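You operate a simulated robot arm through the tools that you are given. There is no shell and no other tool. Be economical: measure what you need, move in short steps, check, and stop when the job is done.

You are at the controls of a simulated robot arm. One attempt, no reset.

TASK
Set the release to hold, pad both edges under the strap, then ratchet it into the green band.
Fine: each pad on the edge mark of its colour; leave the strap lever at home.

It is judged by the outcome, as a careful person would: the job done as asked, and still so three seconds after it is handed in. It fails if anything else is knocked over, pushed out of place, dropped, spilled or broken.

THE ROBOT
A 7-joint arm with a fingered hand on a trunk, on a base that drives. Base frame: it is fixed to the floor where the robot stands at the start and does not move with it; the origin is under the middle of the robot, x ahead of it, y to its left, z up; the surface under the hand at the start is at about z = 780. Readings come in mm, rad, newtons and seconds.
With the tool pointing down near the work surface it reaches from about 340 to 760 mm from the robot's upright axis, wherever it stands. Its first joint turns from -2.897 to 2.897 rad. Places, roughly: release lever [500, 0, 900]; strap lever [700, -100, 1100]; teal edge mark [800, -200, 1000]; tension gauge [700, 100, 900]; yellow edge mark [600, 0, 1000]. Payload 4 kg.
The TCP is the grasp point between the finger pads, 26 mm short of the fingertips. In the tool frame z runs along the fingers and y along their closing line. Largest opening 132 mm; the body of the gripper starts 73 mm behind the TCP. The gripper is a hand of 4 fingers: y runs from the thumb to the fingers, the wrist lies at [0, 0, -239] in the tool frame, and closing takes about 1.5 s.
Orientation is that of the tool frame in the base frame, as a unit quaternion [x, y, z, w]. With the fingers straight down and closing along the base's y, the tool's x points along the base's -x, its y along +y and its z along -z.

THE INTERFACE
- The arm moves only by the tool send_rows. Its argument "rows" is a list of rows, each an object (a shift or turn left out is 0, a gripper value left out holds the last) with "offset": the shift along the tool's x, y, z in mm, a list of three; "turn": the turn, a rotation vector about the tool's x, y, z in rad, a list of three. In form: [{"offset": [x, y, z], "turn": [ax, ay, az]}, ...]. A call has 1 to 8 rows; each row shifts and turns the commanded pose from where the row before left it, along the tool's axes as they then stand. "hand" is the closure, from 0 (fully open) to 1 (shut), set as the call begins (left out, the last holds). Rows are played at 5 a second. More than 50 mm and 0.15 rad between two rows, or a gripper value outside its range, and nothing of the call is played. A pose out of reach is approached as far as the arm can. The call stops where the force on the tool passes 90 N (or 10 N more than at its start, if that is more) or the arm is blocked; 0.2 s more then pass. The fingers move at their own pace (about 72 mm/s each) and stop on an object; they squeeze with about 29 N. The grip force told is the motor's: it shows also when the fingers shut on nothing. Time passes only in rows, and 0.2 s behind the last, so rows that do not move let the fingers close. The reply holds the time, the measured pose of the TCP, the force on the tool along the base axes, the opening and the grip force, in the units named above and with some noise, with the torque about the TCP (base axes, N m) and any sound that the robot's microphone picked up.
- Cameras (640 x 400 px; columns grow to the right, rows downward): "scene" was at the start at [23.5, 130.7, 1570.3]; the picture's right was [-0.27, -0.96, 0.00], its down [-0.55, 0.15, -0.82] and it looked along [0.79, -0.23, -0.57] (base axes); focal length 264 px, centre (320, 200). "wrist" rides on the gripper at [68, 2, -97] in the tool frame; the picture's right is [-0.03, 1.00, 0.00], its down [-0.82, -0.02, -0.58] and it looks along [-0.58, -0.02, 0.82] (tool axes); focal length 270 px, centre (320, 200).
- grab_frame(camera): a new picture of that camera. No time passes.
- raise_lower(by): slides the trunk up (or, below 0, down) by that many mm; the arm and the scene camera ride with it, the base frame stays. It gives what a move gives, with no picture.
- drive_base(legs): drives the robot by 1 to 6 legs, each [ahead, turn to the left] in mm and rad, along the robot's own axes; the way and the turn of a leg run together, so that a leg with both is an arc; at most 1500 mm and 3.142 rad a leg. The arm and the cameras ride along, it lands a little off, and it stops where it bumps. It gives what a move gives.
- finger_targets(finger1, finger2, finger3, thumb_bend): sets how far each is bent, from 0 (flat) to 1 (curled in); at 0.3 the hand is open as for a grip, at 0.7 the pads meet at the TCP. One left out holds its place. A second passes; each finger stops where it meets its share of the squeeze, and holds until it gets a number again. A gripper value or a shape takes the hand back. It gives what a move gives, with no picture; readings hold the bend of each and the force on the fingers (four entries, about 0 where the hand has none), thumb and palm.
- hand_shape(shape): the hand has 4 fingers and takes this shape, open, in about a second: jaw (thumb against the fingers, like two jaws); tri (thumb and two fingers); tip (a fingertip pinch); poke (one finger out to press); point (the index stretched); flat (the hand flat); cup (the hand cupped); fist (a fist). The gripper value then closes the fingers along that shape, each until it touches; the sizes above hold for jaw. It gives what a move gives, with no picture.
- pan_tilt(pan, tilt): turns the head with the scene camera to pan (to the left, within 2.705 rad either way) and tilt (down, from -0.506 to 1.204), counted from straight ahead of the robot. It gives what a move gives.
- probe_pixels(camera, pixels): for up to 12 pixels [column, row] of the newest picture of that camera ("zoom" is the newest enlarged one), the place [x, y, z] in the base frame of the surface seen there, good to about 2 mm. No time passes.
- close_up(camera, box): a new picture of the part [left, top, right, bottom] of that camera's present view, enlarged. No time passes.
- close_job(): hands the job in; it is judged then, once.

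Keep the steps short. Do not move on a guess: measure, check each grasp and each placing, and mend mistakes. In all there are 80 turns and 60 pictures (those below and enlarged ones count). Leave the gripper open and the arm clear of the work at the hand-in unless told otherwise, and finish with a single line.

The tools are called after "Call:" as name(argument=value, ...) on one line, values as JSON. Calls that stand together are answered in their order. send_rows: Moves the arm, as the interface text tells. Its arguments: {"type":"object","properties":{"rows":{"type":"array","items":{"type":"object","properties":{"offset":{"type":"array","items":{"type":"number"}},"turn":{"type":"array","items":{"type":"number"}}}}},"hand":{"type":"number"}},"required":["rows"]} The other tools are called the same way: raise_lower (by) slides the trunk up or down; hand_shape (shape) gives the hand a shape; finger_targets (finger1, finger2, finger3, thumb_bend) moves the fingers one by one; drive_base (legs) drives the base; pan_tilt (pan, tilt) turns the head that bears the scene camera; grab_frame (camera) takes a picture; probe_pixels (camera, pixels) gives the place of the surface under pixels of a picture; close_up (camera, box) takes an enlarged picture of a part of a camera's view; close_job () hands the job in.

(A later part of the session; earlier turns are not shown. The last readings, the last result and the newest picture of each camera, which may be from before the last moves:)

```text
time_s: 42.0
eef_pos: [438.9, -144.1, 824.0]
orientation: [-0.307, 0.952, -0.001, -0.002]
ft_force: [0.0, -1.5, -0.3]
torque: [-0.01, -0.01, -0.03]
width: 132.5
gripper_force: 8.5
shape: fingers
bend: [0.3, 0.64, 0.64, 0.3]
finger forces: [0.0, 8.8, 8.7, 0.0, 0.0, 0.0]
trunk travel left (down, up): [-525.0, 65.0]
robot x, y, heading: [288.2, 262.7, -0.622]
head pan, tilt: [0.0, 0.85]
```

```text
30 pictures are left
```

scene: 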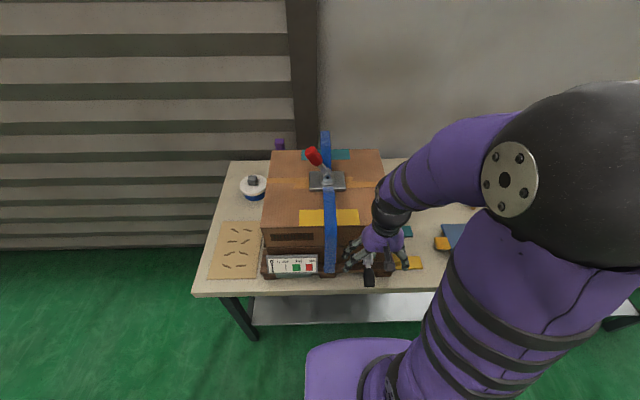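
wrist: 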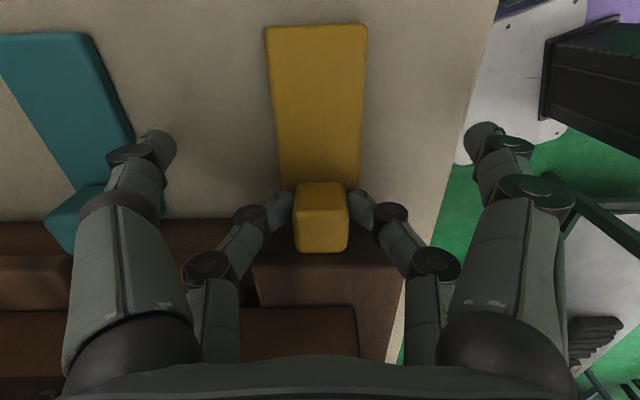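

The knob is held by both (8.8 N each). I'll lift 6 mm, draw 65 mm along −U, lower, release, shift the tool +38 along U and regrip with the front pair.

Call:
send_rows(rows=[{"offset": [0, 0, -6]}, {"offset": [22, 0, 0]}, {"offset": [22, 0, 0]}, {"offset": [21, 0, 0]}, {"offset": [0, 0, 5]}, {}])

Call:
finger_targets(finger2=0.3, finger3=0.3)

Call:
grab_frame(camera="wrist")

```text
time_s: 43.4
eef_pos: [385.4, -180.2, 826.7]
orientation: [-0.308, 0.952, -0.001, -0.003]
ft_force: [0.1, 0.5, 0.0]
torque: [0.0, 0.0, 0.01]
width: 132.6
gripper_force: 9.1
shape: fingers
bend: [0.3, 0.64, 0.64, 0.3]
finger forces: [0.0, 8.7, 8.7, 0.0, 0.0, 0.1]
trunk travel left (down, up): [-525.0, 65.0]
robot x, y, heading: [285.5, 265.2, -0.622]
head pan, tilt: [0.0, 0.85]
```

```text
time_s: 44.4
eef_pos: [385.2, -180.5, 827.1]
orientation: [-0.307, 0.952, 0.0, -0.003]
ft_force: [-0.3, 0.3, 0.4]
torque: [-0.01, 0.02, 0.01]
width: 132.8
gripper_force: 0.1
shape: fingers
bend: [0.3, 0.3, 0.3, 0.3]
finger forces: [0.0, 0.0, 0.0, 0.0, 0.0, 0.0]
trunk travel left (down, up): [-525.0, 65.0]
robot x, y, heading: [283.7, 267.2, -0.62]
head pan, tilt: [0.0, 0.85]
```

```text
29 pictures are left
```

wrist: 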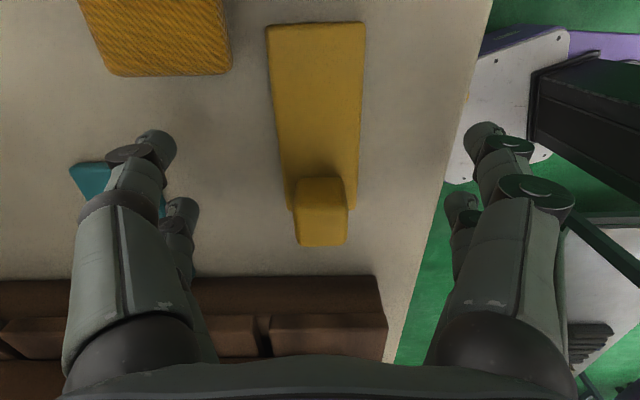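

The pad is clear of the pallet. I'll measure it here.

Call:
probe_pixels(camera="wrist", pixels=[[300, 185], [340, 185], [300, 212], [345, 210], [320, 195], [322, 243], [270, 30], [362, 26], [288, 200], [354, 200], [315, 25], [375, 300]])

```text
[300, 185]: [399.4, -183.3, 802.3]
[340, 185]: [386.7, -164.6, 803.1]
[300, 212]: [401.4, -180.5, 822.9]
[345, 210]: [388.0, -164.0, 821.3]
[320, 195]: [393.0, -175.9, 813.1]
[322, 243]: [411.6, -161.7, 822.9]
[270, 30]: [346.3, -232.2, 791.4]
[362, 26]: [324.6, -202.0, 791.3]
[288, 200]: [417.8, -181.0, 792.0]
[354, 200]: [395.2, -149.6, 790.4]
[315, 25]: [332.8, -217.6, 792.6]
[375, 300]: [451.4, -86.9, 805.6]
```

Knob centre is about U=228.5, V=372, with the pad spanning U 141–241. I'll shift the tool +42 along U, down 3, and grip with thumb and finger1.

Call:
send_rows(rows=[{"offset": [-21, 0, 0]}, {"offset": [-21, 0, 3]}, {}])

Call:
finger_targets(finger1=0.8, thumb_bend=0.8)

Call:
send_rows(rows=[{"offset": [0, 0, -10]}, {"offset": [0, 0, -20]}, {}])

Call:
grab_frame(camera="wrist")

```text
time_s: 45.2
eef_pos: [421.7, -156.2, 824.8]
orientation: [-0.307, 0.952, -0.001, -0.002]
ft_force: [-0.2, -1.0, -0.1]
torque: [0.02, 0.05, -0.03]
width: 132.6
gripper_force: 0.0
shape: fingers
bend: [0.3, 0.3, 0.3, 0.3]
finger forces: [0.0, 0.1, 0.0, 0.0, 0.0, 0.1]
trunk travel left (down, up): [-525.0, 65.0]
robot x, y, heading: [286.9, 261.3, -0.62]
head pan, tilt: [0.0, 0.85]
```

```text
time_s: 46.2
eef_pos: [422.0, -157.9, 825.1]
orientation: [-0.307, 0.952, -0.001, -0.002]
ft_force: [2.1, -1.8, 6.9]
torque: [-0.01, 0.16, 0.08]
width: 23.2
gripper_force: 14.1
shape: fingers
bend: [0.6, 0.3, 0.3, 0.72]
finger forces: [12.2, 0.0, 0.1, 0.1, 16.1, 0.0]
trunk travel left (down, up): [-525.0, 65.0]
robot x, y, heading: [291.2, 263.7, -0.619]
head pan, tilt: [0.0, 0.85]
```

```text
time_s: 47.0
eef_pos: [420.6, -155.9, 852.2]
orientation: [-0.307, 0.952, 0.0, -0.003]
ft_force: [-0.4, 0.0, 0.5]
torque: [-0.01, -0.03, -0.01]
width: 23.4
gripper_force: 13.7
shape: fingers
bend: [0.57, 0.3, 0.3, 0.73]
finger forces: [13.8, 0.0, 0.0, 0.0, 13.5, 0.0]
trunk travel left (down, up): [-525.0, 65.0]
robot x, y, heading: [289.1, 261.7, -0.624]
head pan, tilt: [0.0, 0.85]
```

```text
28 pictures are left
```

wrist: 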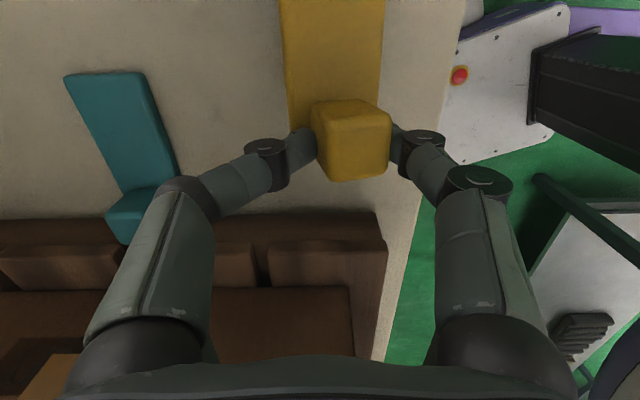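

The pad is held and lifted. I'll measure the pad relative to the TCP.

Call:
probe_pixels(camera="wrist", pixels=[[318, 125], [388, 125], [350, 110], [352, 175], [285, 20], [380, 20], [290, 100], [382, 95], [352, 140]])

```text
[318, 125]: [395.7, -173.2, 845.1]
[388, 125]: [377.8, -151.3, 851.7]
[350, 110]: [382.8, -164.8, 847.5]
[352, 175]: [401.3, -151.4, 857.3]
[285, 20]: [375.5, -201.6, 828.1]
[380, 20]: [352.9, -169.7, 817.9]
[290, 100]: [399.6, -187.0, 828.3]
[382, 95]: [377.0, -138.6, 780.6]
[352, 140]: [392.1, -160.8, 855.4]
```

The pair drifted about 14 mm towards −V and rolled the pad about 14°, because both digits were pushing to force. I'll set it back down, re-centre, and regrip with matched bend targets.

Call:
send_rows(rows=[{"offset": [0, 0, 14]}, {"offset": [0, 0, 10]}, {}])

Call:
finger_targets(finger1=0.3, thumb_bend=0.3)

Call:
grab_frame(camera="wrist")

```text
time_s: 47.8
eef_pos: [421.6, -155.1, 829.4]
orientation: [-0.308, 0.951, -0.001, -0.002]
ft_force: [-0.2, -0.5, -0.4]
torque: [-0.03, -0.05, -0.03]
width: 23.1
gripper_force: 13.8
shape: fingers
bend: [0.57, 0.3, 0.3, 0.73]
finger forces: [13.5, 0.0, 0.0, 0.1, 13.5, 0.0]
trunk travel left (down, up): [-525.0, 65.0]
robot x, y, heading: [281.5, 264.3, -0.621]
head pan, tilt: [0.0, 0.85]
```

```text
time_s: 48.8
eef_pos: [421.5, -155.2, 831.2]
orientation: [-0.307, 0.952, -0.001, -0.002]
ft_force: [0.1, 0.6, 0.4]
torque: [0.0, 0.0, -0.02]
width: 132.5
gripper_force: 0.1
shape: fingers
bend: [0.3, 0.3, 0.3, 0.3]
finger forces: [0.1, 0.1, 0.1, 0.0, 0.0, 0.0]
trunk travel left (down, up): [-525.0, 65.0]
robot x, y, heading: [284.9, 262.7, -0.623]
head pan, tilt: [0.0, 0.85]
```

```text
27 pictures are left
```

wrist: 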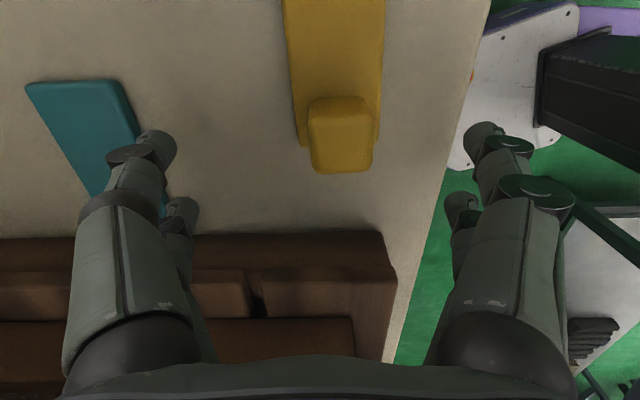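

Call:
probe_pixels(camera="wrist", pixels=[[315, 120], [370, 120], [340, 130], [342, 168], [290, 20], [383, 20], [300, 125], [378, 120], [340, 108]])

```text
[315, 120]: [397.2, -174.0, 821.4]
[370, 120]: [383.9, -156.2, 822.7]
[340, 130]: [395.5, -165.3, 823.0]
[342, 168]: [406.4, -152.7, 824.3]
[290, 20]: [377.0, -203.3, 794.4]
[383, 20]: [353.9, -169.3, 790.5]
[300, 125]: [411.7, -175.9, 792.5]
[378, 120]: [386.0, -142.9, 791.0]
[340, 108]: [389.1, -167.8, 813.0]
```

Knob is at V≈363.5, U≈228.5. I'll shift y+10, x+2, down 7, and grip with both targets at 0.66.

Call:
send_rows(rows=[{"offset": [2, 10, 0]}, {"offset": [0, 0, 7]}, {}])

Call:
finger_targets(finger1=0.67, thumb_bend=0.67)

Call:
send_rows(rows=[{"offset": [0, 0, -10]}, {"offset": [0, 0, -20]}, {}])

Call:
grab_frame(camera="wrist")

```text
time_s: 49.6
eef_pos: [413.4, -148.8, 823.9]
orientation: [-0.308, 0.951, -0.001, -0.002]
ft_force: [0.3, 0.7, -0.9]
torque: [-0.03, 0.0, 0.03]
width: 132.3
gripper_force: 0.1
shape: fingers
bend: [0.3, 0.3, 0.3, 0.3]
finger forces: [0.0, 0.0, 0.0, 0.0, 0.0, 0.0]
trunk travel left (down, up): [-525.0, 65.0]
robot x, y, heading: [288.7, 263.1, -0.618]
head pan, tilt: [0.0, 0.85]
```

```text
time_s: 50.6
eef_pos: [412.9, -148.5, 823.3]
orientation: [-0.308, 0.951, 0.0, -0.002]
ft_force: [0.6, 0.5, -0.1]
torque: [0.02, 0.04, -0.01]
width: 24.9
gripper_force: 4.3
shape: fingers
bend: [0.62, 0.3, 0.3, 0.65]
finger forces: [4.2, 0.1, 0.1, 0.0, 4.2, 0.0]
trunk travel left (down, up): [-525.0, 65.0]
robot x, y, heading: [290.2, 262.9, -0.615]
head pan, tilt: [0.0, 0.85]
```

```text
time_s: 51.4
eef_pos: [413.2, -147.8, 853.8]
orientation: [-0.307, 0.952, -0.001, -0.002]
ft_force: [-0.4, -0.7, -0.3]
torque: [0.02, -0.02, 0.01]
width: 25.0
gripper_force: 4.3
shape: fingers
bend: [0.62, 0.3, 0.3, 0.65]
finger forces: [4.2, 0.0, 0.1, 0.1, 4.2, 0.1]
trunk travel left (down, up): [-525.0, 65.0]
robot x, y, heading: [289.7, 260.6, -0.622]
head pan, tilt: [0.0, 0.85]
```

```text
26 pictures are left
```

wrist: 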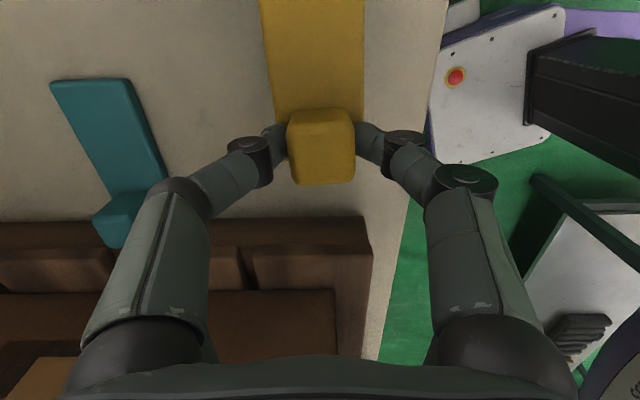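

It lifts level. I'll tighten slightly and measure the pad relative to the TCP again.

Call:
finger_targets(finger1=0.69, thumb_bend=0.71)

Call:
grab_frame(camera="wrist")

Call:
probe_pixels(camera="wrist", pixels=[[292, 135], [350, 135], [320, 140], [320, 180], [270, 20], [358, 20], [278, 90], [358, 90]])

```text
time_s: 52.4
eef_pos: [412.7, -149.1, 853.1]
orientation: [-0.307, 0.952, 0.0, -0.002]
ft_force: [0.3, -0.3, -0.7]
torque: [0.01, 0.03, -0.02]
width: 24.4
gripper_force: 7.3
shape: fingers
bend: [0.61, 0.3, 0.3, 0.67]
finger forces: [7.1, 0.1, 0.1, 0.0, 7.1, 0.0]
trunk travel left (down, up): [-525.0, 65.0]
robot x, y, heading: [285.2, 262.0, -0.621]
head pan, tilt: [0.0, 0.85]
```

```text
25 pictures are left
```

wrist: 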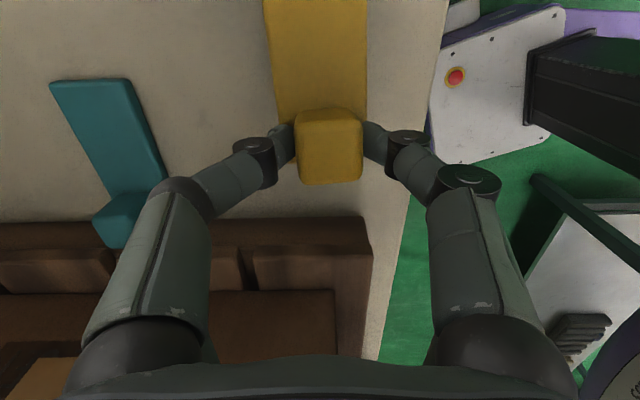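

```text
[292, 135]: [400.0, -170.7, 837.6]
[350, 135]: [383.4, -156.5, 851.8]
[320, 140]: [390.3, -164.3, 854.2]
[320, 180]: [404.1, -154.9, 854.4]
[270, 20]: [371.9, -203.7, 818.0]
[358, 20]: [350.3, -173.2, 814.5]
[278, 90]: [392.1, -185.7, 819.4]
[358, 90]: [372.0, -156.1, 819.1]
```

Pad is level, centred on the TCP in V, with the knob 19 mm to −U and its underside 42.5 mm below the TCP. I'll lift to z≈1185, above strap and lever.

Call:
send_rows(rows=[{"offset": [0, 0, -41]}, {"offset": [0, 0, -42]}, {"offset": [0, 0, -42]}, {"offset": [0, 0, -42]}, {"offset": [0, 0, -42]}, {"offset": [0, 0, -42]}, {"offset": [0, 0, -42]}, {"offset": [0, 0, -42]}])

Call:
send_rows(rows=[{"offset": [-45, -2, 0]}, {"offset": [-45, -2, 0]}, {"offset": [-45, -2, 0]}, {"offset": [-45, -2, 0]}, {"offset": [-45, -2, 0]}, {"offset": [-45, -2, 0]}, {"offset": [-45, -2, 0]}, {"offset": [-45, -1, 0]}])

Call:
send_rows(rows=[{"offset": [-44, 0, 0]}, {}])

Call:
grab_frame(camera="scene")

```text
time_s: 54.2
eef_pos: [412.3, -148.0, 1188.6]
orientation: [-0.308, 0.951, -0.001, -0.002]
ft_force: [0.7, 0.0, -0.1]
torque: [0.02, 0.01, 0.0]
width: 24.2
gripper_force: 6.6
shape: fingers
bend: [0.61, 0.3, 0.3, 0.67]
finger forces: [7.0, 0.1, 0.0, 0.0, 6.9, 0.0]
trunk travel left (down, up): [-525.0, 65.0]
robot x, y, heading: [290.2, 266.3, -0.619]
head pan, tilt: [0.0, 0.85]
```

```text
time_s: 56.0
eef_pos: [713.6, 53.7, 1183.3]
orientation: [-0.307, 0.952, -0.002, -0.003]
ft_force: [0.6, 0.4, -0.7]
torque: [0.01, -0.04, -0.01]
width: 24.0
gripper_force: 6.9
shape: fingers
bend: [0.61, 0.3, 0.3, 0.67]
finger forces: [6.8, 0.0, 0.0, 0.0, 6.7, 0.0]
trunk travel left (down, up): [-525.0, 65.0]
robot x, y, heading: [289.6, 261.5, -0.623]
head pan, tilt: [0.0, 0.85]
```

```text
time_s: 56.6
eef_pos: [749.4, 78.4, 1184.2]
orientation: [-0.307, 0.952, -0.001, -0.002]
ft_force: [0.4, -0.1, -0.7]
torque: [-0.06, 0.0, -0.01]
width: 23.7
gripper_force: 7.0
shape: fingers
bend: [0.61, 0.3, 0.3, 0.67]
finger forces: [6.7, 0.0, 0.0, 0.0, 6.5, 0.1]
trunk travel left (down, up): [-525.0, 65.0]
robot x, y, heading: [286.4, 262.3, -0.621]
head pan, tilt: [0.0, 0.85]
```

```text
24 pictures are left
```

scene: 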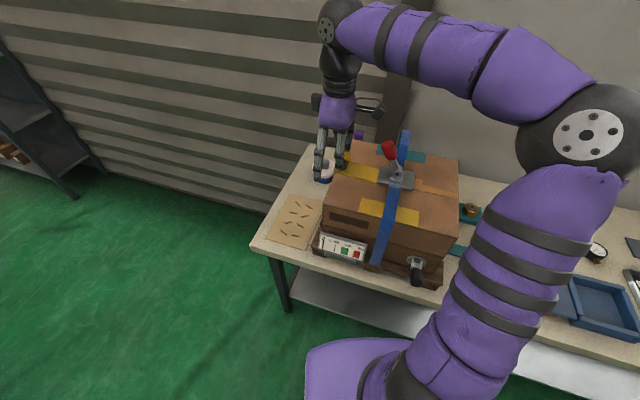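

TCP is at U=652, V=377, so the tail (U≈546) is clear of the strap (≤519). I'll check with the wrist view before lowering.

Call:
grab_frame(camera="wrist")

Call:
probe_pixels(camera="wrist", pixels=[[320, 140], [320, 178], [275, 40], [362, 40], [315, 10]])

```text
23 pictures are left
```

wrist: 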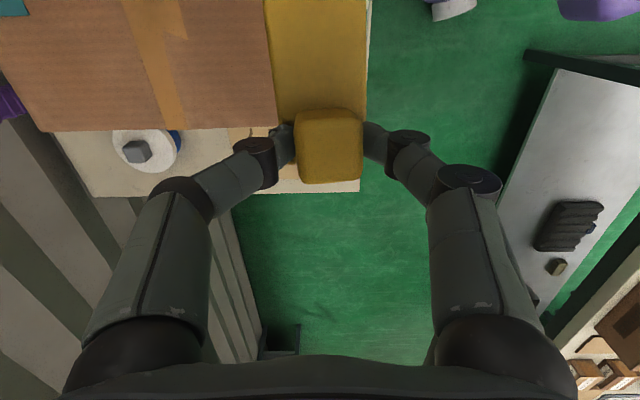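

```text
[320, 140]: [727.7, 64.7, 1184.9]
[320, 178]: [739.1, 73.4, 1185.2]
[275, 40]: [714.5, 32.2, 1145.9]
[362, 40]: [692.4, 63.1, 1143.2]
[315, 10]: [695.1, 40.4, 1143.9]
```

The pad has pitched a little (tail ≈10° low). It will flatten when set on the box top beyond the strap. I'll lower it so the pad rests there (TCP z≈1066).

Call:
send_rows(rows=[{"offset": [0, 0, 40]}, {"offset": [0, 0, 40]}, {"offset": [0, 0, 20]}, {"offset": [0, 0, 10]}, {"offset": [0, 0, 8]}, {}])

Call:
grab_frame(camera="wrist")

Call:
probe_pixels(camera="wrist", pixels=[[320, 140], [320, 178], [275, 40], [360, 40], [315, 10], [240, 60]])

```text
time_s: 58.0
eef_pos: [749.9, 77.7, 1068.0]
orientation: [-0.308, 0.952, -0.001, -0.003]
ft_force: [-0.1, -0.7, 0.1]
torque: [-0.01, -0.02, -0.04]
width: 23.9
gripper_force: 6.9
shape: fingers
bend: [0.61, 0.3, 0.3, 0.67]
finger forces: [6.7, 0.0, 0.0, 0.1, 6.7, 0.0]
trunk travel left (down, up): [-525.0, 65.0]
robot x, y, heading: [287.2, 259.7, -0.62]
head pan, tilt: [0.0, 0.85]
```

```text
22 pictures are left
```

wrist: 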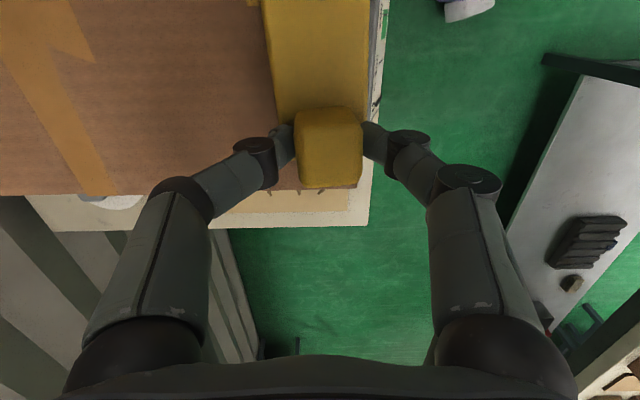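

```text
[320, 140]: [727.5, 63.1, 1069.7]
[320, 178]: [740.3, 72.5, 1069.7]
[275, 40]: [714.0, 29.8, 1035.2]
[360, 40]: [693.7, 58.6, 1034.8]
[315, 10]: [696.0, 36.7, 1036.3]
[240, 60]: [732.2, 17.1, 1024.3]
```

The tail rests on the box, the knob end is about 3 mm up, and V≈377.5 is on the mark line. Next I'll slide 88 mm along −U under the strap.

Call:
send_rows(rows=[{"offset": [15, 0, 0]}, {"offset": [15, 0, 0]}, {"offset": [15, 0, 0]}, {"offset": [15, 0, 0]}, {"offset": [14, 0, 0]}, {"offset": [14, 0, 0]}, {}])

Call:
grab_frame(camera="wrist")

Call:
close_up(camera="scene", box=[300, 90, 480, 290])

```text
time_s: 59.6
eef_pos: [677.7, 25.5, 1069.8]
orientation: [-0.307, 0.952, -0.001, -0.003]
ft_force: [0.4, -0.4, -0.5]
torque: [0.02, 0.0, 0.01]
width: 23.8
gripper_force: 6.2
shape: fingers
bend: [0.61, 0.3, 0.3, 0.67]
finger forces: [6.7, 0.0, 0.1, 0.0, 6.7, 0.1]
trunk travel left (down, up): [-525.0, 65.0]
robot x, y, heading: [285.7, 265.7, -0.617]
head pan, tilt: [0.0, 0.85]
```

```text
21 pictures are left
```

wrist: 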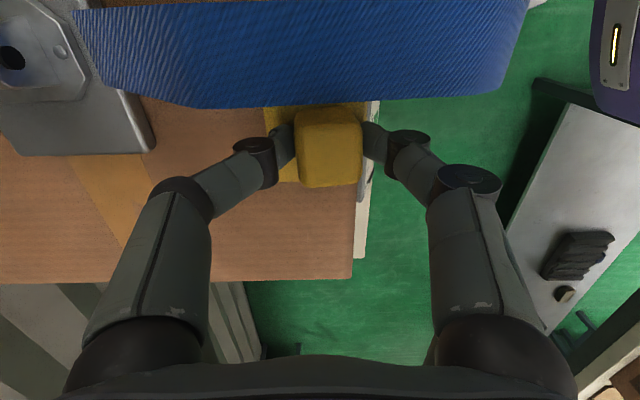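

```text
2.00 times, centred on (390, 190) of scene
```

zoom: 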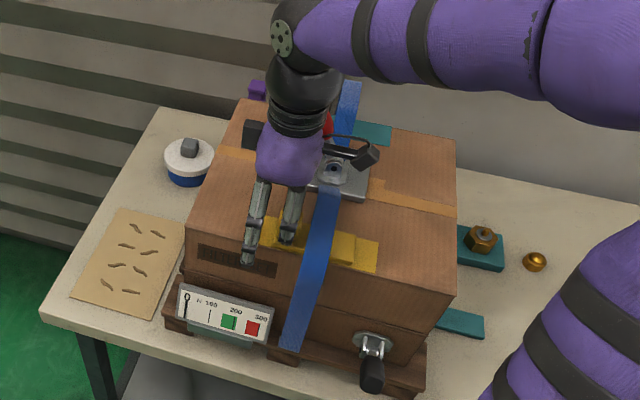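

The pad is now under the strap. I'll lower the last ~4 mm and release with thumb and finger1.

Call:
send_rows(rows=[{"offset": [0, 0, 4]}, {}])

Call:
finger_targets(finger1=0.45, thumb_bend=0.45)

Call:
send_rows(rows=[{"offset": [0, 0, -30]}, {"offset": [-15, 0, -40]}, {"offset": [-15, 0, -40]}, {"offset": [-15, 0, -30]}])

Call:
grab_frame(camera="wrist")

```text
time_s: 60.2
eef_pos: [677.7, 25.5, 1065.2]
orientation: [-0.307, 0.952, -0.001, -0.003]
ft_force: [0.3, 0.6, -0.1]
torque: [0.0, 0.01, 0.04]
width: 23.8
gripper_force: 6.9
shape: fingers
bend: [0.61, 0.3, 0.3, 0.67]
finger forces: [6.7, 0.0, 0.0, 0.0, 6.7, 0.0]
trunk travel left (down, up): [-525.0, 65.0]
robot x, y, heading: [289.3, 262.5, -0.618]
head pan, tilt: [0.0, 0.85]
```

```text
time_s: 61.2
eef_pos: [678.4, 23.9, 1065.1]
orientation: [-0.307, 0.952, -0.001, -0.003]
ft_force: [-0.1, 0.9, -0.7]
torque: [0.05, 0.01, 0.0]
width: 82.0
gripper_force: 0.1
shape: fingers
bend: [0.45, 0.3, 0.3, 0.45]
finger forces: [0.1, 0.0, 0.1, 0.1, 0.1, 0.1]
trunk travel left (down, up): [-525.0, 65.0]
robot x, y, heading: [289.8, 263.8, -0.621]
head pan, tilt: [0.0, 0.85]
```

```text
time_s: 62.2
eef_pos: [714.7, 51.9, 1206.2]
orientation: [-0.308, 0.951, -0.001, -0.002]
ft_force: [-0.4, 0.8, 0.2]
torque: [0.01, -0.04, -0.03]
width: 82.1
gripper_force: 0.0
shape: fingers
bend: [0.45, 0.3, 0.3, 0.45]
finger forces: [0.1, 0.0, 0.1, 0.0, 0.0, 0.0]
trunk travel left (down, up): [-525.0, 65.0]
robot x, y, heading: [289.1, 264.5, -0.619]
head pan, tilt: [0.0, 0.85]
```

```text
19 pictures are left
```

wrist: 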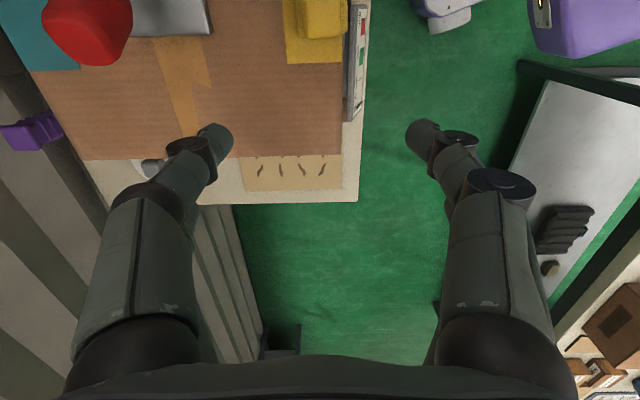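

The yellow pad is set down. Now for the teal pad the same way: I'll move over (U≈270, V≈490) at height, then descend to look.

Call:
send_rows(rows=[{"offset": [42.3, -14, 0]}, {"offset": [42.3, -14, 0]}, {"offset": [42.3, -14, 0]}, {"offset": [42.3, -14, 0]}, {"offset": [42.3, -14, 0]}, {"offset": [42.3, -14, 0]}, {"offset": [42.3, -14, 0]}, {"offset": [42.3, -14, 0]}])

Call:
send_rows(rows=[{"offset": [0, 0, 45]}, {"offset": [0, 0, 45]}, {"offset": [0, 0, 45]}, {"offset": [0, 0, 45]}, {"offset": [0, 0, 45]}, {"offset": [0, 0, 45]}, {}])

Call:
finger_targets(finger1=0.3, thumb_bend=0.3)

Call:
grab_frame(camera="wrist")

```text
time_s: 64.0
eef_pos: [506.5, -238.8, 1205.9]
orientation: [-0.307, 0.952, -0.001, -0.001]
ft_force: [-0.1, -0.6, 0.3]
torque: [0.05, -0.01, -0.01]
width: 82.3
gripper_force: 0.0
shape: fingers
bend: [0.45, 0.3, 0.3, 0.45]
finger forces: [0.1, 0.1, 0.0, 0.1, 0.0, 0.0]
trunk travel left (down, up): [-525.0, 65.0]
robot x, y, heading: [289.9, 265.6, -0.626]
head pan, tilt: [0.0, 0.85]
```

```text
time_s: 65.6
eef_pos: [502.3, -237.9, 934.2]
orientation: [-0.308, 0.952, -0.001, -0.003]
ft_force: [0.6, -0.8, -0.7]
torque: [0.04, -0.01, 0.03]
width: 82.8
gripper_force: 0.0
shape: fingers
bend: [0.45, 0.3, 0.3, 0.45]
finger forces: [0.0, 0.1, 0.0, 0.0, 0.0, 0.1]
trunk travel left (down, up): [-525.0, 65.0]
robot x, y, heading: [287.2, 265.3, -0.622]
head pan, tilt: [0.0, 0.85]
```

```text
time_s: 66.6
eef_pos: [502.9, -237.6, 934.9]
orientation: [-0.307, 0.952, 0.0, -0.002]
ft_force: [1.1, 0.6, 0.3]
torque: [0.02, 0.0, 0.02]
width: 132.7
gripper_force: 0.1
shape: fingers
bend: [0.3, 0.3, 0.3, 0.3]
finger forces: [0.1, 0.0, 0.1, 0.1, 0.1, 0.0]
trunk travel left (down, up): [-525.0, 65.0]
robot x, y, heading: [287.6, 264.1, -0.619]
head pan, tilt: [0.0, 0.85]
```

```text
18 pictures are left
```

wrist: 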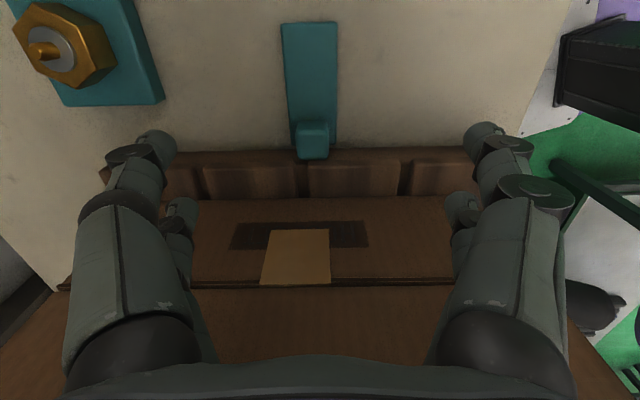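

Teal knob is at (313,142). A bronze fitting on a teal base lies near the thumb side, so I'll check its clearance.

Call:
probe_pixels(camera="wrist", pixels=[[312, 128], [300, 138], [325, 138], [313, 150], [286, 28], [336, 28], [291, 110], [334, 110], [162, 98], [130, 10], [115, 60], [60, 50]])

```text
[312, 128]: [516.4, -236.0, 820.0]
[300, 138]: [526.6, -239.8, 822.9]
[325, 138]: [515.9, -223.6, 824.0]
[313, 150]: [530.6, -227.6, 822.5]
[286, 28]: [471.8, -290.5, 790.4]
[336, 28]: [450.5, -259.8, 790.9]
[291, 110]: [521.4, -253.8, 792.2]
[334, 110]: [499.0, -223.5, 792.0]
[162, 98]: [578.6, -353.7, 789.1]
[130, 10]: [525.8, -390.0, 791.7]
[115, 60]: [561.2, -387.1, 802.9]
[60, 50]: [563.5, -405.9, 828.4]
```

Teal knob is at U≈289, V≈494, and the fitting starts at V≥625, so it's clear. I'll descend, grip with the back pair, lift 6, draw 65 back, lower and release.

Call:
send_rows(rows=[{"offset": [-3, -5.5, 40]}, {"offset": [0, 0, 40]}, {"offset": [0, 0, 31]}, {}])

Call:
finger_targets(finger2=0.7, finger3=0.7)

Call:
send_rows(rows=[{"offset": [0, 0, -6]}, {"offset": [22, 0, 0]}, {"offset": [22, 0, 0]}, {"offset": [21, 0, 0]}, {"offset": [0, 0, 5]}, {}])

Call:
finger_targets(finger2=0.3, finger3=0.3)

Call:
grab_frame(camera="wrist")

```text
time_s: 67.6
eef_pos: [511.2, -241.2, 824.2]
orientation: [-0.307, 0.952, -0.001, -0.004]
ft_force: [-1.1, 0.2, -0.8]
torque: [-0.05, 0.03, 0.0]
width: 132.5
gripper_force: 0.0
shape: fingers
bend: [0.3, 0.3, 0.3, 0.3]
finger forces: [0.0, 0.0, 0.1, 0.0, 0.0, 0.0]
trunk travel left (down, up): [-525.0, 65.0]
robot x, y, heading: [287.9, 261.3, -0.622]
head pan, tilt: [0.0, 0.85]
```

```text
time_s: 68.6
eef_pos: [511.4, -241.3, 825.1]
orientation: [-0.307, 0.952, -0.001, -0.003]
ft_force: [-0.3, 0.3, -0.6]
torque: [-0.01, 0.02, 0.01]
width: 132.7
gripper_force: 5.1
shape: fingers
bend: [0.3, 0.63, 0.63, 0.3]
finger forces: [0.1, 5.4, 5.3, 0.0, 0.0, 0.0]
trunk travel left (down, up): [-525.0, 65.0]
robot x, y, heading: [287.3, 264.3, -0.62]
head pan, tilt: [0.0, 0.85]
```

```text
time_s: 70.0
eef_pos: [457.8, -279.7, 824.8]
orientation: [-0.308, 0.951, -0.001, -0.002]
ft_force: [-0.2, 1.2, -0.8]
torque: [0.0, 0.01, 0.03]
width: 132.6
gripper_force: 5.1
shape: fingers
bend: [0.3, 0.63, 0.63, 0.3]
finger forces: [0.0, 5.4, 5.5, 0.1, 0.0, 0.1]
trunk travel left (down, up): [-525.0, 65.0]
robot x, y, heading: [290.1, 262.5, -0.613]
head pan, tilt: [0.0, 0.85]
```

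```text
time_s: 71.0
eef_pos: [458.3, -279.3, 825.3]
orientation: [-0.308, 0.951, -0.001, -0.002]
ft_force: [0.1, -0.3, 0.0]
torque: [0.01, -0.01, 0.01]
width: 132.6
gripper_force: 0.0
shape: fingers
bend: [0.3, 0.3, 0.3, 0.3]
finger forces: [0.0, 0.1, 0.0, 0.0, 0.1, 0.0]
trunk travel left (down, up): [-525.0, 65.0]
robot x, y, heading: [285.7, 263.7, -0.618]
head pan, tilt: [0.0, 0.85]
```

```text
17 pictures are left
```

wrist: 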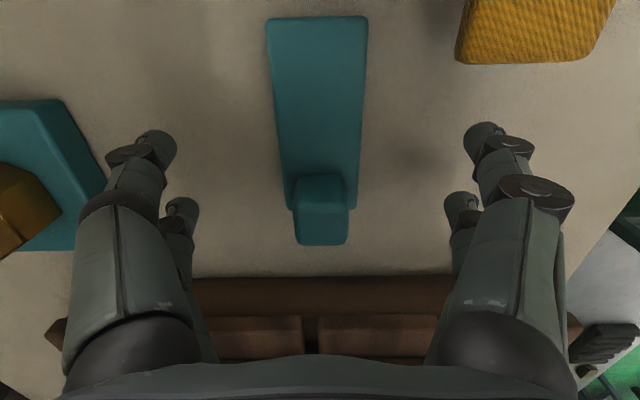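

Call:
probe_pixels(camera="wrist", pixels=[[300, 212], [345, 210], [321, 200], [322, 241], [270, 25], [364, 22], [288, 195], [356, 195], [100, 180], [318, 22]])

```text
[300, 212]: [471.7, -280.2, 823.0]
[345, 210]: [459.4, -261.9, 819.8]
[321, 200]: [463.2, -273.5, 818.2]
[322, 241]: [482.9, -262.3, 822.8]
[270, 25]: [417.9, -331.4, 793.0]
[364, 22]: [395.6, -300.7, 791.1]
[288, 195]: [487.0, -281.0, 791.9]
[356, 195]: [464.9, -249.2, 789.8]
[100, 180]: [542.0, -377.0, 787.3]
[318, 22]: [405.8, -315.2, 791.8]
```

Knob is at U≈227.5, V≈494. I'll shift +40 along U, grip with the front pair at matched targets and lift.

Call:
send_rows(rows=[{"offset": [-20, 1, 0]}, {"offset": [-20, 0, 1]}, {}])

Call:
finger_targets(finger1=0.69, thumb_bend=0.69)

Call:
send_rows(rows=[{"offset": [0, 0, -10]}, {"offset": [0, 0, -20]}, {}])

Call:
grab_frame(camera="wrist")

Call:
probe_pixels(camera="wrist", pixels=[[300, 130], [350, 130], [322, 140], [322, 178], [275, 20], [358, 20], [282, 90], [358, 90]])

```text
time_s: 71.8
eef_pos: [490.6, -255.9, 824.3]
orientation: [-0.307, 0.952, -0.001, -0.003]
ft_force: [-0.4, 0.0, 0.0]
torque: [-0.02, 0.03, -0.02]
width: 132.6
gripper_force: 0.1
shape: fingers
bend: [0.3, 0.3, 0.3, 0.3]
finger forces: [0.0, 0.1, 0.1, 0.0, 0.1, 0.0]
trunk travel left (down, up): [-525.0, 65.0]
robot x, y, heading: [289.0, 263.1, -0.619]
head pan, tilt: [0.0, 0.85]
```

```text
time_s: 72.8
eef_pos: [489.2, -256.2, 824.8]
orientation: [-0.307, 0.952, -0.001, -0.002]
ft_force: [0.0, 0.4, 0.9]
torque: [0.03, 0.01, -0.04]
width: 24.2
gripper_force: 5.7
shape: fingers
bend: [0.62, 0.3, 0.3, 0.66]
finger forces: [6.1, 0.0, 0.0, 0.0, 6.1, 0.1]
trunk travel left (down, up): [-525.0, 65.0]
robot x, y, heading: [291.4, 262.4, -0.62]
head pan, tilt: [0.0, 0.85]
```

```text
time_s: 73.6
eef_pos: [490.9, -253.9, 854.7]
orientation: [-0.306, 0.952, -0.001, -0.002]
ft_force: [0.4, -0.9, -0.2]
torque: [0.03, 0.0, -0.02]
width: 24.5
gripper_force: 5.9
shape: fingers
bend: [0.62, 0.3, 0.3, 0.66]
finger forces: [6.1, 0.0, 0.0, 0.0, 6.1, 0.0]
trunk travel left (down, up): [-525.0, 65.0]
robot x, y, heading: [288.1, 262.9, -0.621]
head pan, tilt: [0.0, 0.85]
```

```text
16 pictures are left
```

wrist: 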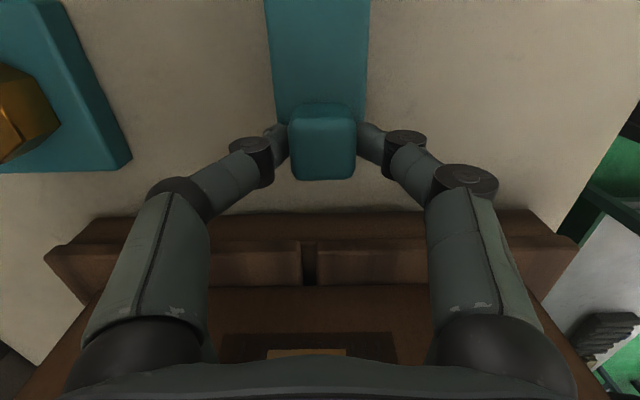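

```text
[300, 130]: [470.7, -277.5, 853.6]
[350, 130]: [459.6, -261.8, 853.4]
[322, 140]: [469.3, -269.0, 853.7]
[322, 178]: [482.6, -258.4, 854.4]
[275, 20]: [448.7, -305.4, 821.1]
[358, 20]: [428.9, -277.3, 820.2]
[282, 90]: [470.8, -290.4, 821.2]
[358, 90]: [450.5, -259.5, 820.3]
```

Held and level (6.1 N each). I'll lift, shift to V≈623 first (staying off the red lever), then travel along U.

Call:
send_rows(rows=[{"offset": [0, 0, -43]}, {"offset": [0, 0, -43]}, {"offset": [0, 0, -43]}, {"offset": [0, 0, -43]}, {"offset": [0, 0, -43]}, {"offset": [0, 0, -43]}, {"offset": [0, 0, -43]}, {"offset": [0, 0, -43]}])

Call:
send_rows(rows=[{"offset": [0, -43, 0]}, {"offset": [0, -43, 0]}, {"offset": [0, -43, 0]}, {"offset": [-40, 0, 0]}, {"offset": [-40, 0, 0]}, {"offset": [-40, 0, 0]}, {"offset": [-40, 0, 0]}, {"offset": [-40, 0, 0]}])

Call:
grab_frame(camera="scene")

```text
time_s: 75.4
eef_pos: [492.7, -255.5, 1199.1]
orientation: [-0.308, 0.951, -0.001, -0.001]
ft_force: [0.4, -0.1, -0.8]
torque: [0.04, -0.03, -0.01]
width: 24.2
gripper_force: 5.8
shape: fingers
bend: [0.62, 0.3, 0.3, 0.66]
finger forces: [6.0, 0.1, 0.0, 0.0, 5.9, 0.0]
trunk travel left (down, up): [-525.0, 65.0]
robot x, y, heading: [291.8, 259.8, -0.617]
head pan, tilt: [0.0, 0.85]
```

```text
time_s: 77.2
eef_pos: [726.3, -214.0, 1181.4]
orientation: [-0.307, 0.952, -0.002, -0.003]
ft_force: [-0.4, 0.4, -1.2]
torque: [0.06, 0.01, 0.02]
width: 24.3
gripper_force: 5.5
shape: fingers
bend: [0.62, 0.3, 0.3, 0.66]
finger forces: [5.8, 0.0, 0.0, 0.1, 5.6, 0.0]
out of reach, approached as far as the arm can: row 3
trunk travel left (down, up): [-525.0, 65.0]
robot x, y, heading: [290.8, 263.8, -0.616]
head pan, tilt: [0.0, 0.85]
```

```text
15 pictures are left
```

scene: 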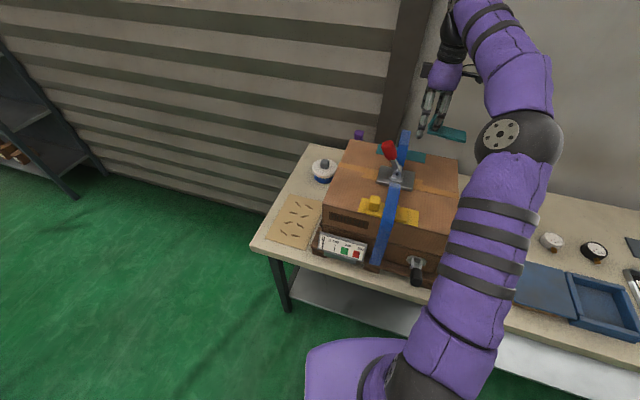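

It fell slightly short (now U=462, V=600, z 1181), likely the yaw limit on the near side. From here the yaw is easier, so I'll continue to U≈652, V≈623.

Call:
send_rows(rows=[{"offset": [-38, -5, 0]}, {"offset": [-38, -6, 0]}, {"offset": [-38, -6, 0]}, {"offset": [-38, -6, 0]}, {"offset": [-38, 0, 0]}, {}])

Call:
grab_frame(camera="wrist")

Call:
probe_pixels(camera="wrist", pixels=[[322, 140], [322, 176], [275, 20], [360, 20], [320, 60]])

```text
time_s: 78.6
eef_pos: [864.3, -105.6, 1165.6]
orientation: [-0.308, 0.952, -0.001, -0.001]
ft_force: [-0.3, -0.1, 0.7]
torque: [0.0, -0.04, 0.03]
width: 23.9
gripper_force: 5.3
shape: fingers
bend: [0.62, 0.3, 0.3, 0.66]
finger forces: [5.7, 0.0, 0.0, 0.1, 5.7, 0.0]
out of reach, approached as far as the arm can: row 3, 4, 5
trunk travel left (down, up): [-525.0, 65.0]
robot x, y, heading: [286.7, 262.5, -0.615]
head pan, tilt: [0.0, 0.85]
```

```text
14 pictures are left
```

wrist: 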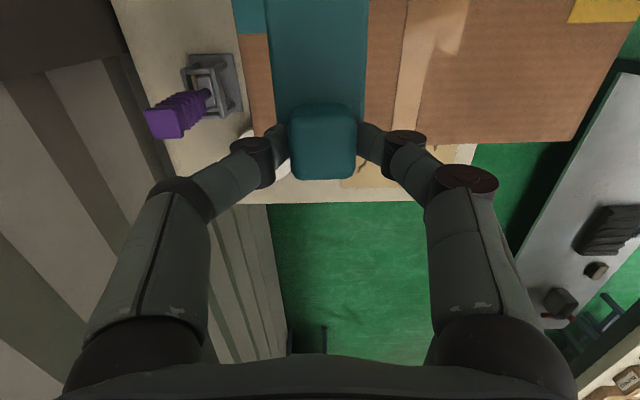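

```text
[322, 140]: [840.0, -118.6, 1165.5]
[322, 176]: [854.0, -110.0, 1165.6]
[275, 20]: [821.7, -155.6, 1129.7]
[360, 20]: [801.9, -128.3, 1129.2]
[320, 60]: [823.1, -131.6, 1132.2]
```

I'm at the reach limit (radius ≈685), so the base must come closer. I'll look down at the gap between base and table, and at the purple-handled fitting behind the box.

Call:
probe_pixels(camera="wrist", pixels=[[150, 120], [185, 115], [208, 97], [215, 60], [240, 95], [190, 60]])

Call:
pan_tilt(pan=-0.1, tilt=1.2)

Call:
grab_frame(camera="scene")

```text
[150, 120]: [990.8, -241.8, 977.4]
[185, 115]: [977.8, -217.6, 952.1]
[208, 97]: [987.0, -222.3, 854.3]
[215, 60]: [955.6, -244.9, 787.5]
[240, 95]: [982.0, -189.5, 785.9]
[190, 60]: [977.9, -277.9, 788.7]
```

```text
time_s: 79.4
eef_pos: [863.9, -105.7, 1166.2]
orientation: [-0.308, 0.952, -0.001, -0.003]
ft_force: [-0.6, 0.4, -0.9]
torque: [0.03, -0.03, 0.0]
width: 23.8
gripper_force: 5.6
shape: fingers
bend: [0.62, 0.3, 0.3, 0.66]
finger forces: [5.6, 0.1, 0.1, 0.0, 5.7, 0.0]
trunk travel left (down, up): [-525.0, 65.0]
robot x, y, heading: [287.2, 262.3, -0.623]
head pan, tilt: [-0.099, 1.201]
```

```text
13 pictures are left
```

scene: 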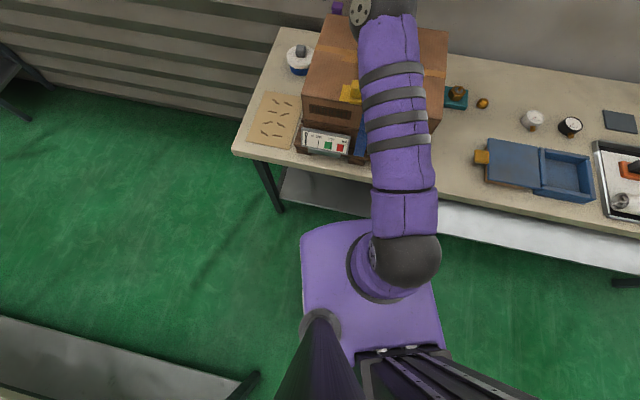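

Call:
probe_pixels(camera="scene", pixels=[[304, 235], [330, 225], [366, 221], [436, 290], [330, 270], [330, 172], [304, 300]])

```text
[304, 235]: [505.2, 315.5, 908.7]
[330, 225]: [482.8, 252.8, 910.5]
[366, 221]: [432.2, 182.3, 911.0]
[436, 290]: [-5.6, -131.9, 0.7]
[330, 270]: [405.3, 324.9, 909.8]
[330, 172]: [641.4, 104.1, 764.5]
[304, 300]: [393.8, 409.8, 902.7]
```

There's about 160 mm between the body and the table edge, and V=0 was safe at the start. I'll shift the base to about U=540, V=−10: turn left 1.03, drive 155, turn back. The hand stays at z≈1166 above everything.

Call:
drive_base(legs=[[0, 1.03], [155, 0], [0, -1.03]])

Call:
pan_tilt(pan=-0.1, tilt=0.85)

```text
time_s: 86.6
eef_pos: [1001.9, -49.3, 1166.3]
orientation: [-0.303, 0.953, 0.0, -0.002]
ft_force: [0.9, -0.3, -0.9]
torque: [0.0, -0.01, 0.02]
width: 23.1
gripper_force: 5.8
shape: fingers
bend: [0.62, 0.3, 0.3, 0.66]
finger forces: [5.4, 0.0, 0.0, 0.0, 5.3, 0.1]
trunk travel left (down, up): [-525.0, 65.0]
robot x, y, heading: [430.5, 322.5, -0.627]
head pan, tilt: [-0.099, 1.201]
```

```text
time_s: 87.4
eef_pos: [1002.3, -48.5, 1165.4]
orientation: [-0.303, 0.953, -0.001, -0.003]
ft_force: [0.0, -0.3, -0.1]
torque: [-0.02, 0.02, 0.0]
width: 23.1
gripper_force: 5.3
shape: fingers
bend: [0.62, 0.3, 0.3, 0.66]
finger forces: [5.3, 0.1, 0.1, 0.0, 5.3, 0.0]
trunk travel left (down, up): [-525.0, 65.0]
robot x, y, heading: [426.2, 327.7, -0.63]
head pan, tilt: [-0.099, 0.85]
```

TCP is at U=782, V=629. I'll move to U≈652, V≈623.5 with a small yaw fix, then lower to z≈1085 and check the pad.

Call:
send_rows(rows=[{"offset": [33, 1.3, 0], "turn": [0, 0, -0.012]}, {"offset": [33, 1.2, 0]}, {"offset": [33, 1.3, 0]}, {"offset": [31, 1.2, 0]}, {"offset": [0, 0, 40]}, {"offset": [0, 0, 40]}, {}])

Call:
grab_frame(camera="wrist")

Call:
probe_pixels(camera="wrist", pixels=[[322, 140], [322, 176], [275, 30], [358, 30], [282, 90], [356, 90], [320, 10], [420, 60]])

```text
time_s: 89.0
eef_pos: [895.6, -120.1, 1084.1]
orientation: [-0.309, 0.951, -0.001, -0.002]
ft_force: [-0.1, -0.4, 0.0]
torque: [0.02, -0.01, 0.0]
width: 23.1
gripper_force: 5.6
shape: fingers
bend: [0.62, 0.3, 0.3, 0.66]
finger forces: [5.3, 0.1, 0.0, 0.0, 5.2, 0.0]
trunk travel left (down, up): [-525.0, 65.0]
robot x, y, heading: [430.6, 325.1, -0.63]
head pan, tilt: [-0.099, 0.85]
```

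```text
12 pictures are left
```

wrist: 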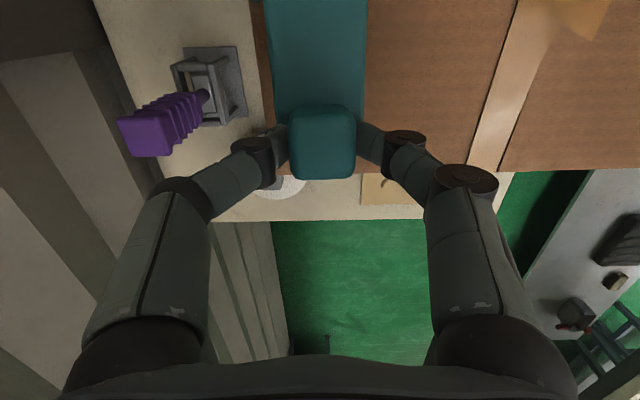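

```text
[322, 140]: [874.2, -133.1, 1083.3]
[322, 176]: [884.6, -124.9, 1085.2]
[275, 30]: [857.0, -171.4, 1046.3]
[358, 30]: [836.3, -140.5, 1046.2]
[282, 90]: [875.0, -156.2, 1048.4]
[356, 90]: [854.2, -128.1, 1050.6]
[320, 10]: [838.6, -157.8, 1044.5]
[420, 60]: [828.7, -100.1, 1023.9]
```

Pad V is 623.8, tail slightly low. I'll lower 16 so it rests on the box top, then slide 89 mm along −U under the strap.

Call:
send_rows(rows=[{"offset": [0, 0, 8]}, {"offset": [0, 0, 8]}, {"offset": [15, 0, 0]}, {"offset": [15, 0, 0]}, {"offset": [15, 0, 0]}, {"offset": [15, 0, 0]}, {"offset": [15, 0, 0]}, {"offset": [14, 0, 0]}])

Call:
grab_frame(camera="wrist")

Call:
probe_pixels(camera="wrist", pixels=[[322, 140], [322, 176], [280, 115], [360, 115], [320, 80], [320, 95]])

```text
time_s: 90.8
eef_pos: [820.9, -175.5, 1072.0]
orientation: [-0.308, 0.951, -0.001, -0.002]
ft_force: [0.6, -0.2, -1.0]
torque: [0.0, -0.01, 0.01]
width: 23.3
gripper_force: 5.7
shape: fingers
bend: [0.62, 0.3, 0.3, 0.66]
finger forces: [5.2, 0.1, 0.0, 0.0, 5.3, 0.1]
trunk travel left (down, up): [-525.0, 65.0]
robot x, y, heading: [427.9, 326.8, -0.635]
head pan, tilt: [-0.099, 0.85]
```

```text
11 pictures are left
```

wrist: 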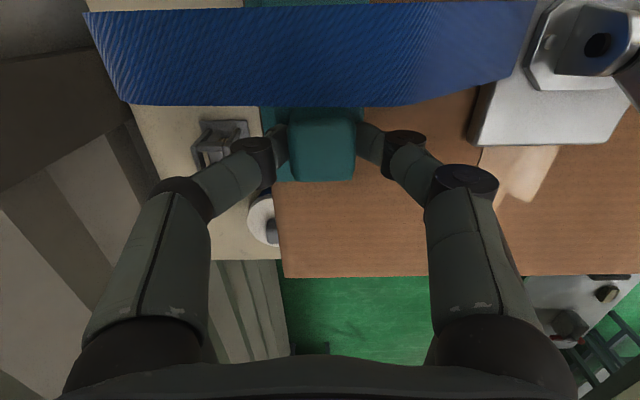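

```text
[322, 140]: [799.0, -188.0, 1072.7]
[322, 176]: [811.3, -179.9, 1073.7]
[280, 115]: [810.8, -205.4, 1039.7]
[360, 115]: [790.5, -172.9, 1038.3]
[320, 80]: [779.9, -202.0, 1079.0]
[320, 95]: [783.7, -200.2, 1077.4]
```

Knob is at U≈543, V≈624, under the strap. I'll lower 7 mm, release gently and rise clear.

Call:
send_rows(rows=[{"offset": [0, 0, 4]}, {"offset": [0, 0, 3]}, {}])

Call:
finger_targets(finger1=0.45, thumb_bend=0.45)

Call:
send_rows(rows=[{"offset": [0, 0, -30]}, {"offset": [-15, 0, -40]}, {"offset": [-15, 0, -40]}, {"offset": [-15, 0, -40]}, {"offset": [-15, 0, -40]}, {"offset": [-40, 0, 0]}, {"offset": [-40, 0, 0]}, {"offset": [-40, 0, 0]}])

Call:
close_up(camera="scene", box=[240, 90, 480, 290])

```text
time_s: 91.6
eef_pos: [822.2, -174.2, 1064.5]
orientation: [-0.309, 0.951, -0.001, -0.002]
ft_force: [0.9, 0.1, 1.4]
torque: [0.03, 0.04, 0.02]
width: 22.9
gripper_force: 5.9
shape: fingers
bend: [0.63, 0.3, 0.3, 0.66]
finger forces: [5.9, 0.0, 0.1, 0.0, 6.4, 0.0]
trunk travel left (down, up): [-525.0, 65.0]
robot x, y, heading: [428.7, 325.3, -0.633]
head pan, tilt: [-0.099, 0.85]
```

```text
time_s: 92.6
eef_pos: [821.5, -173.4, 1062.9]
orientation: [-0.309, 0.951, -0.001, -0.002]
ft_force: [0.1, 0.3, 0.0]
torque: [-0.01, 0.01, 0.02]
width: 82.2
gripper_force: 0.1
shape: fingers
bend: [0.45, 0.3, 0.3, 0.45]
finger forces: [0.1, 0.0, 0.0, 0.0, 0.1, 0.1]
trunk travel left (down, up): [-525.0, 65.0]
robot x, y, heading: [427.5, 324.7, -0.63]
head pan, tilt: [-0.099, 0.85]
```

```text
time_s: 94.4
eef_pos: [916.7, -92.5, 1237.5]
orientation: [-0.309, 0.951, -0.002, -0.001]
ft_force: [-0.3, -0.1, 0.3]
torque: [-0.02, -0.07, -0.01]
width: 82.5
gripper_force: 0.1
shape: fingers
bend: [0.45, 0.3, 0.3, 0.45]
finger forces: [0.1, 0.1, 0.0, 0.0, 0.0, 0.0]
out of reach, approached as far as the arm can: row 5, 6, 7, 8
trunk travel left (down, up): [-525.0, 65.0]
robot x, y, heading: [429.3, 324.2, -0.629]
head pan, tilt: [-0.099, 0.85]
```

```text
2.00 times, centred on (360, 190) of scene
```

zoom: 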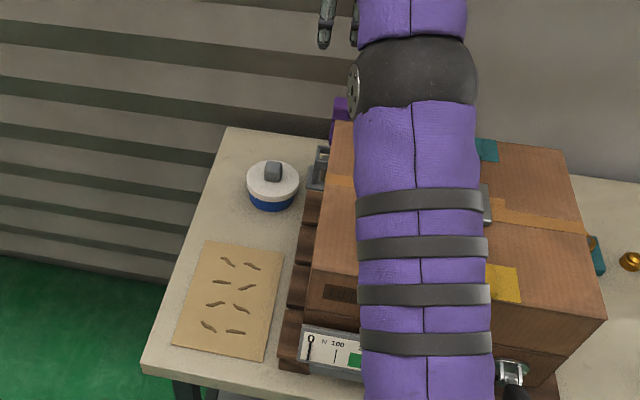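

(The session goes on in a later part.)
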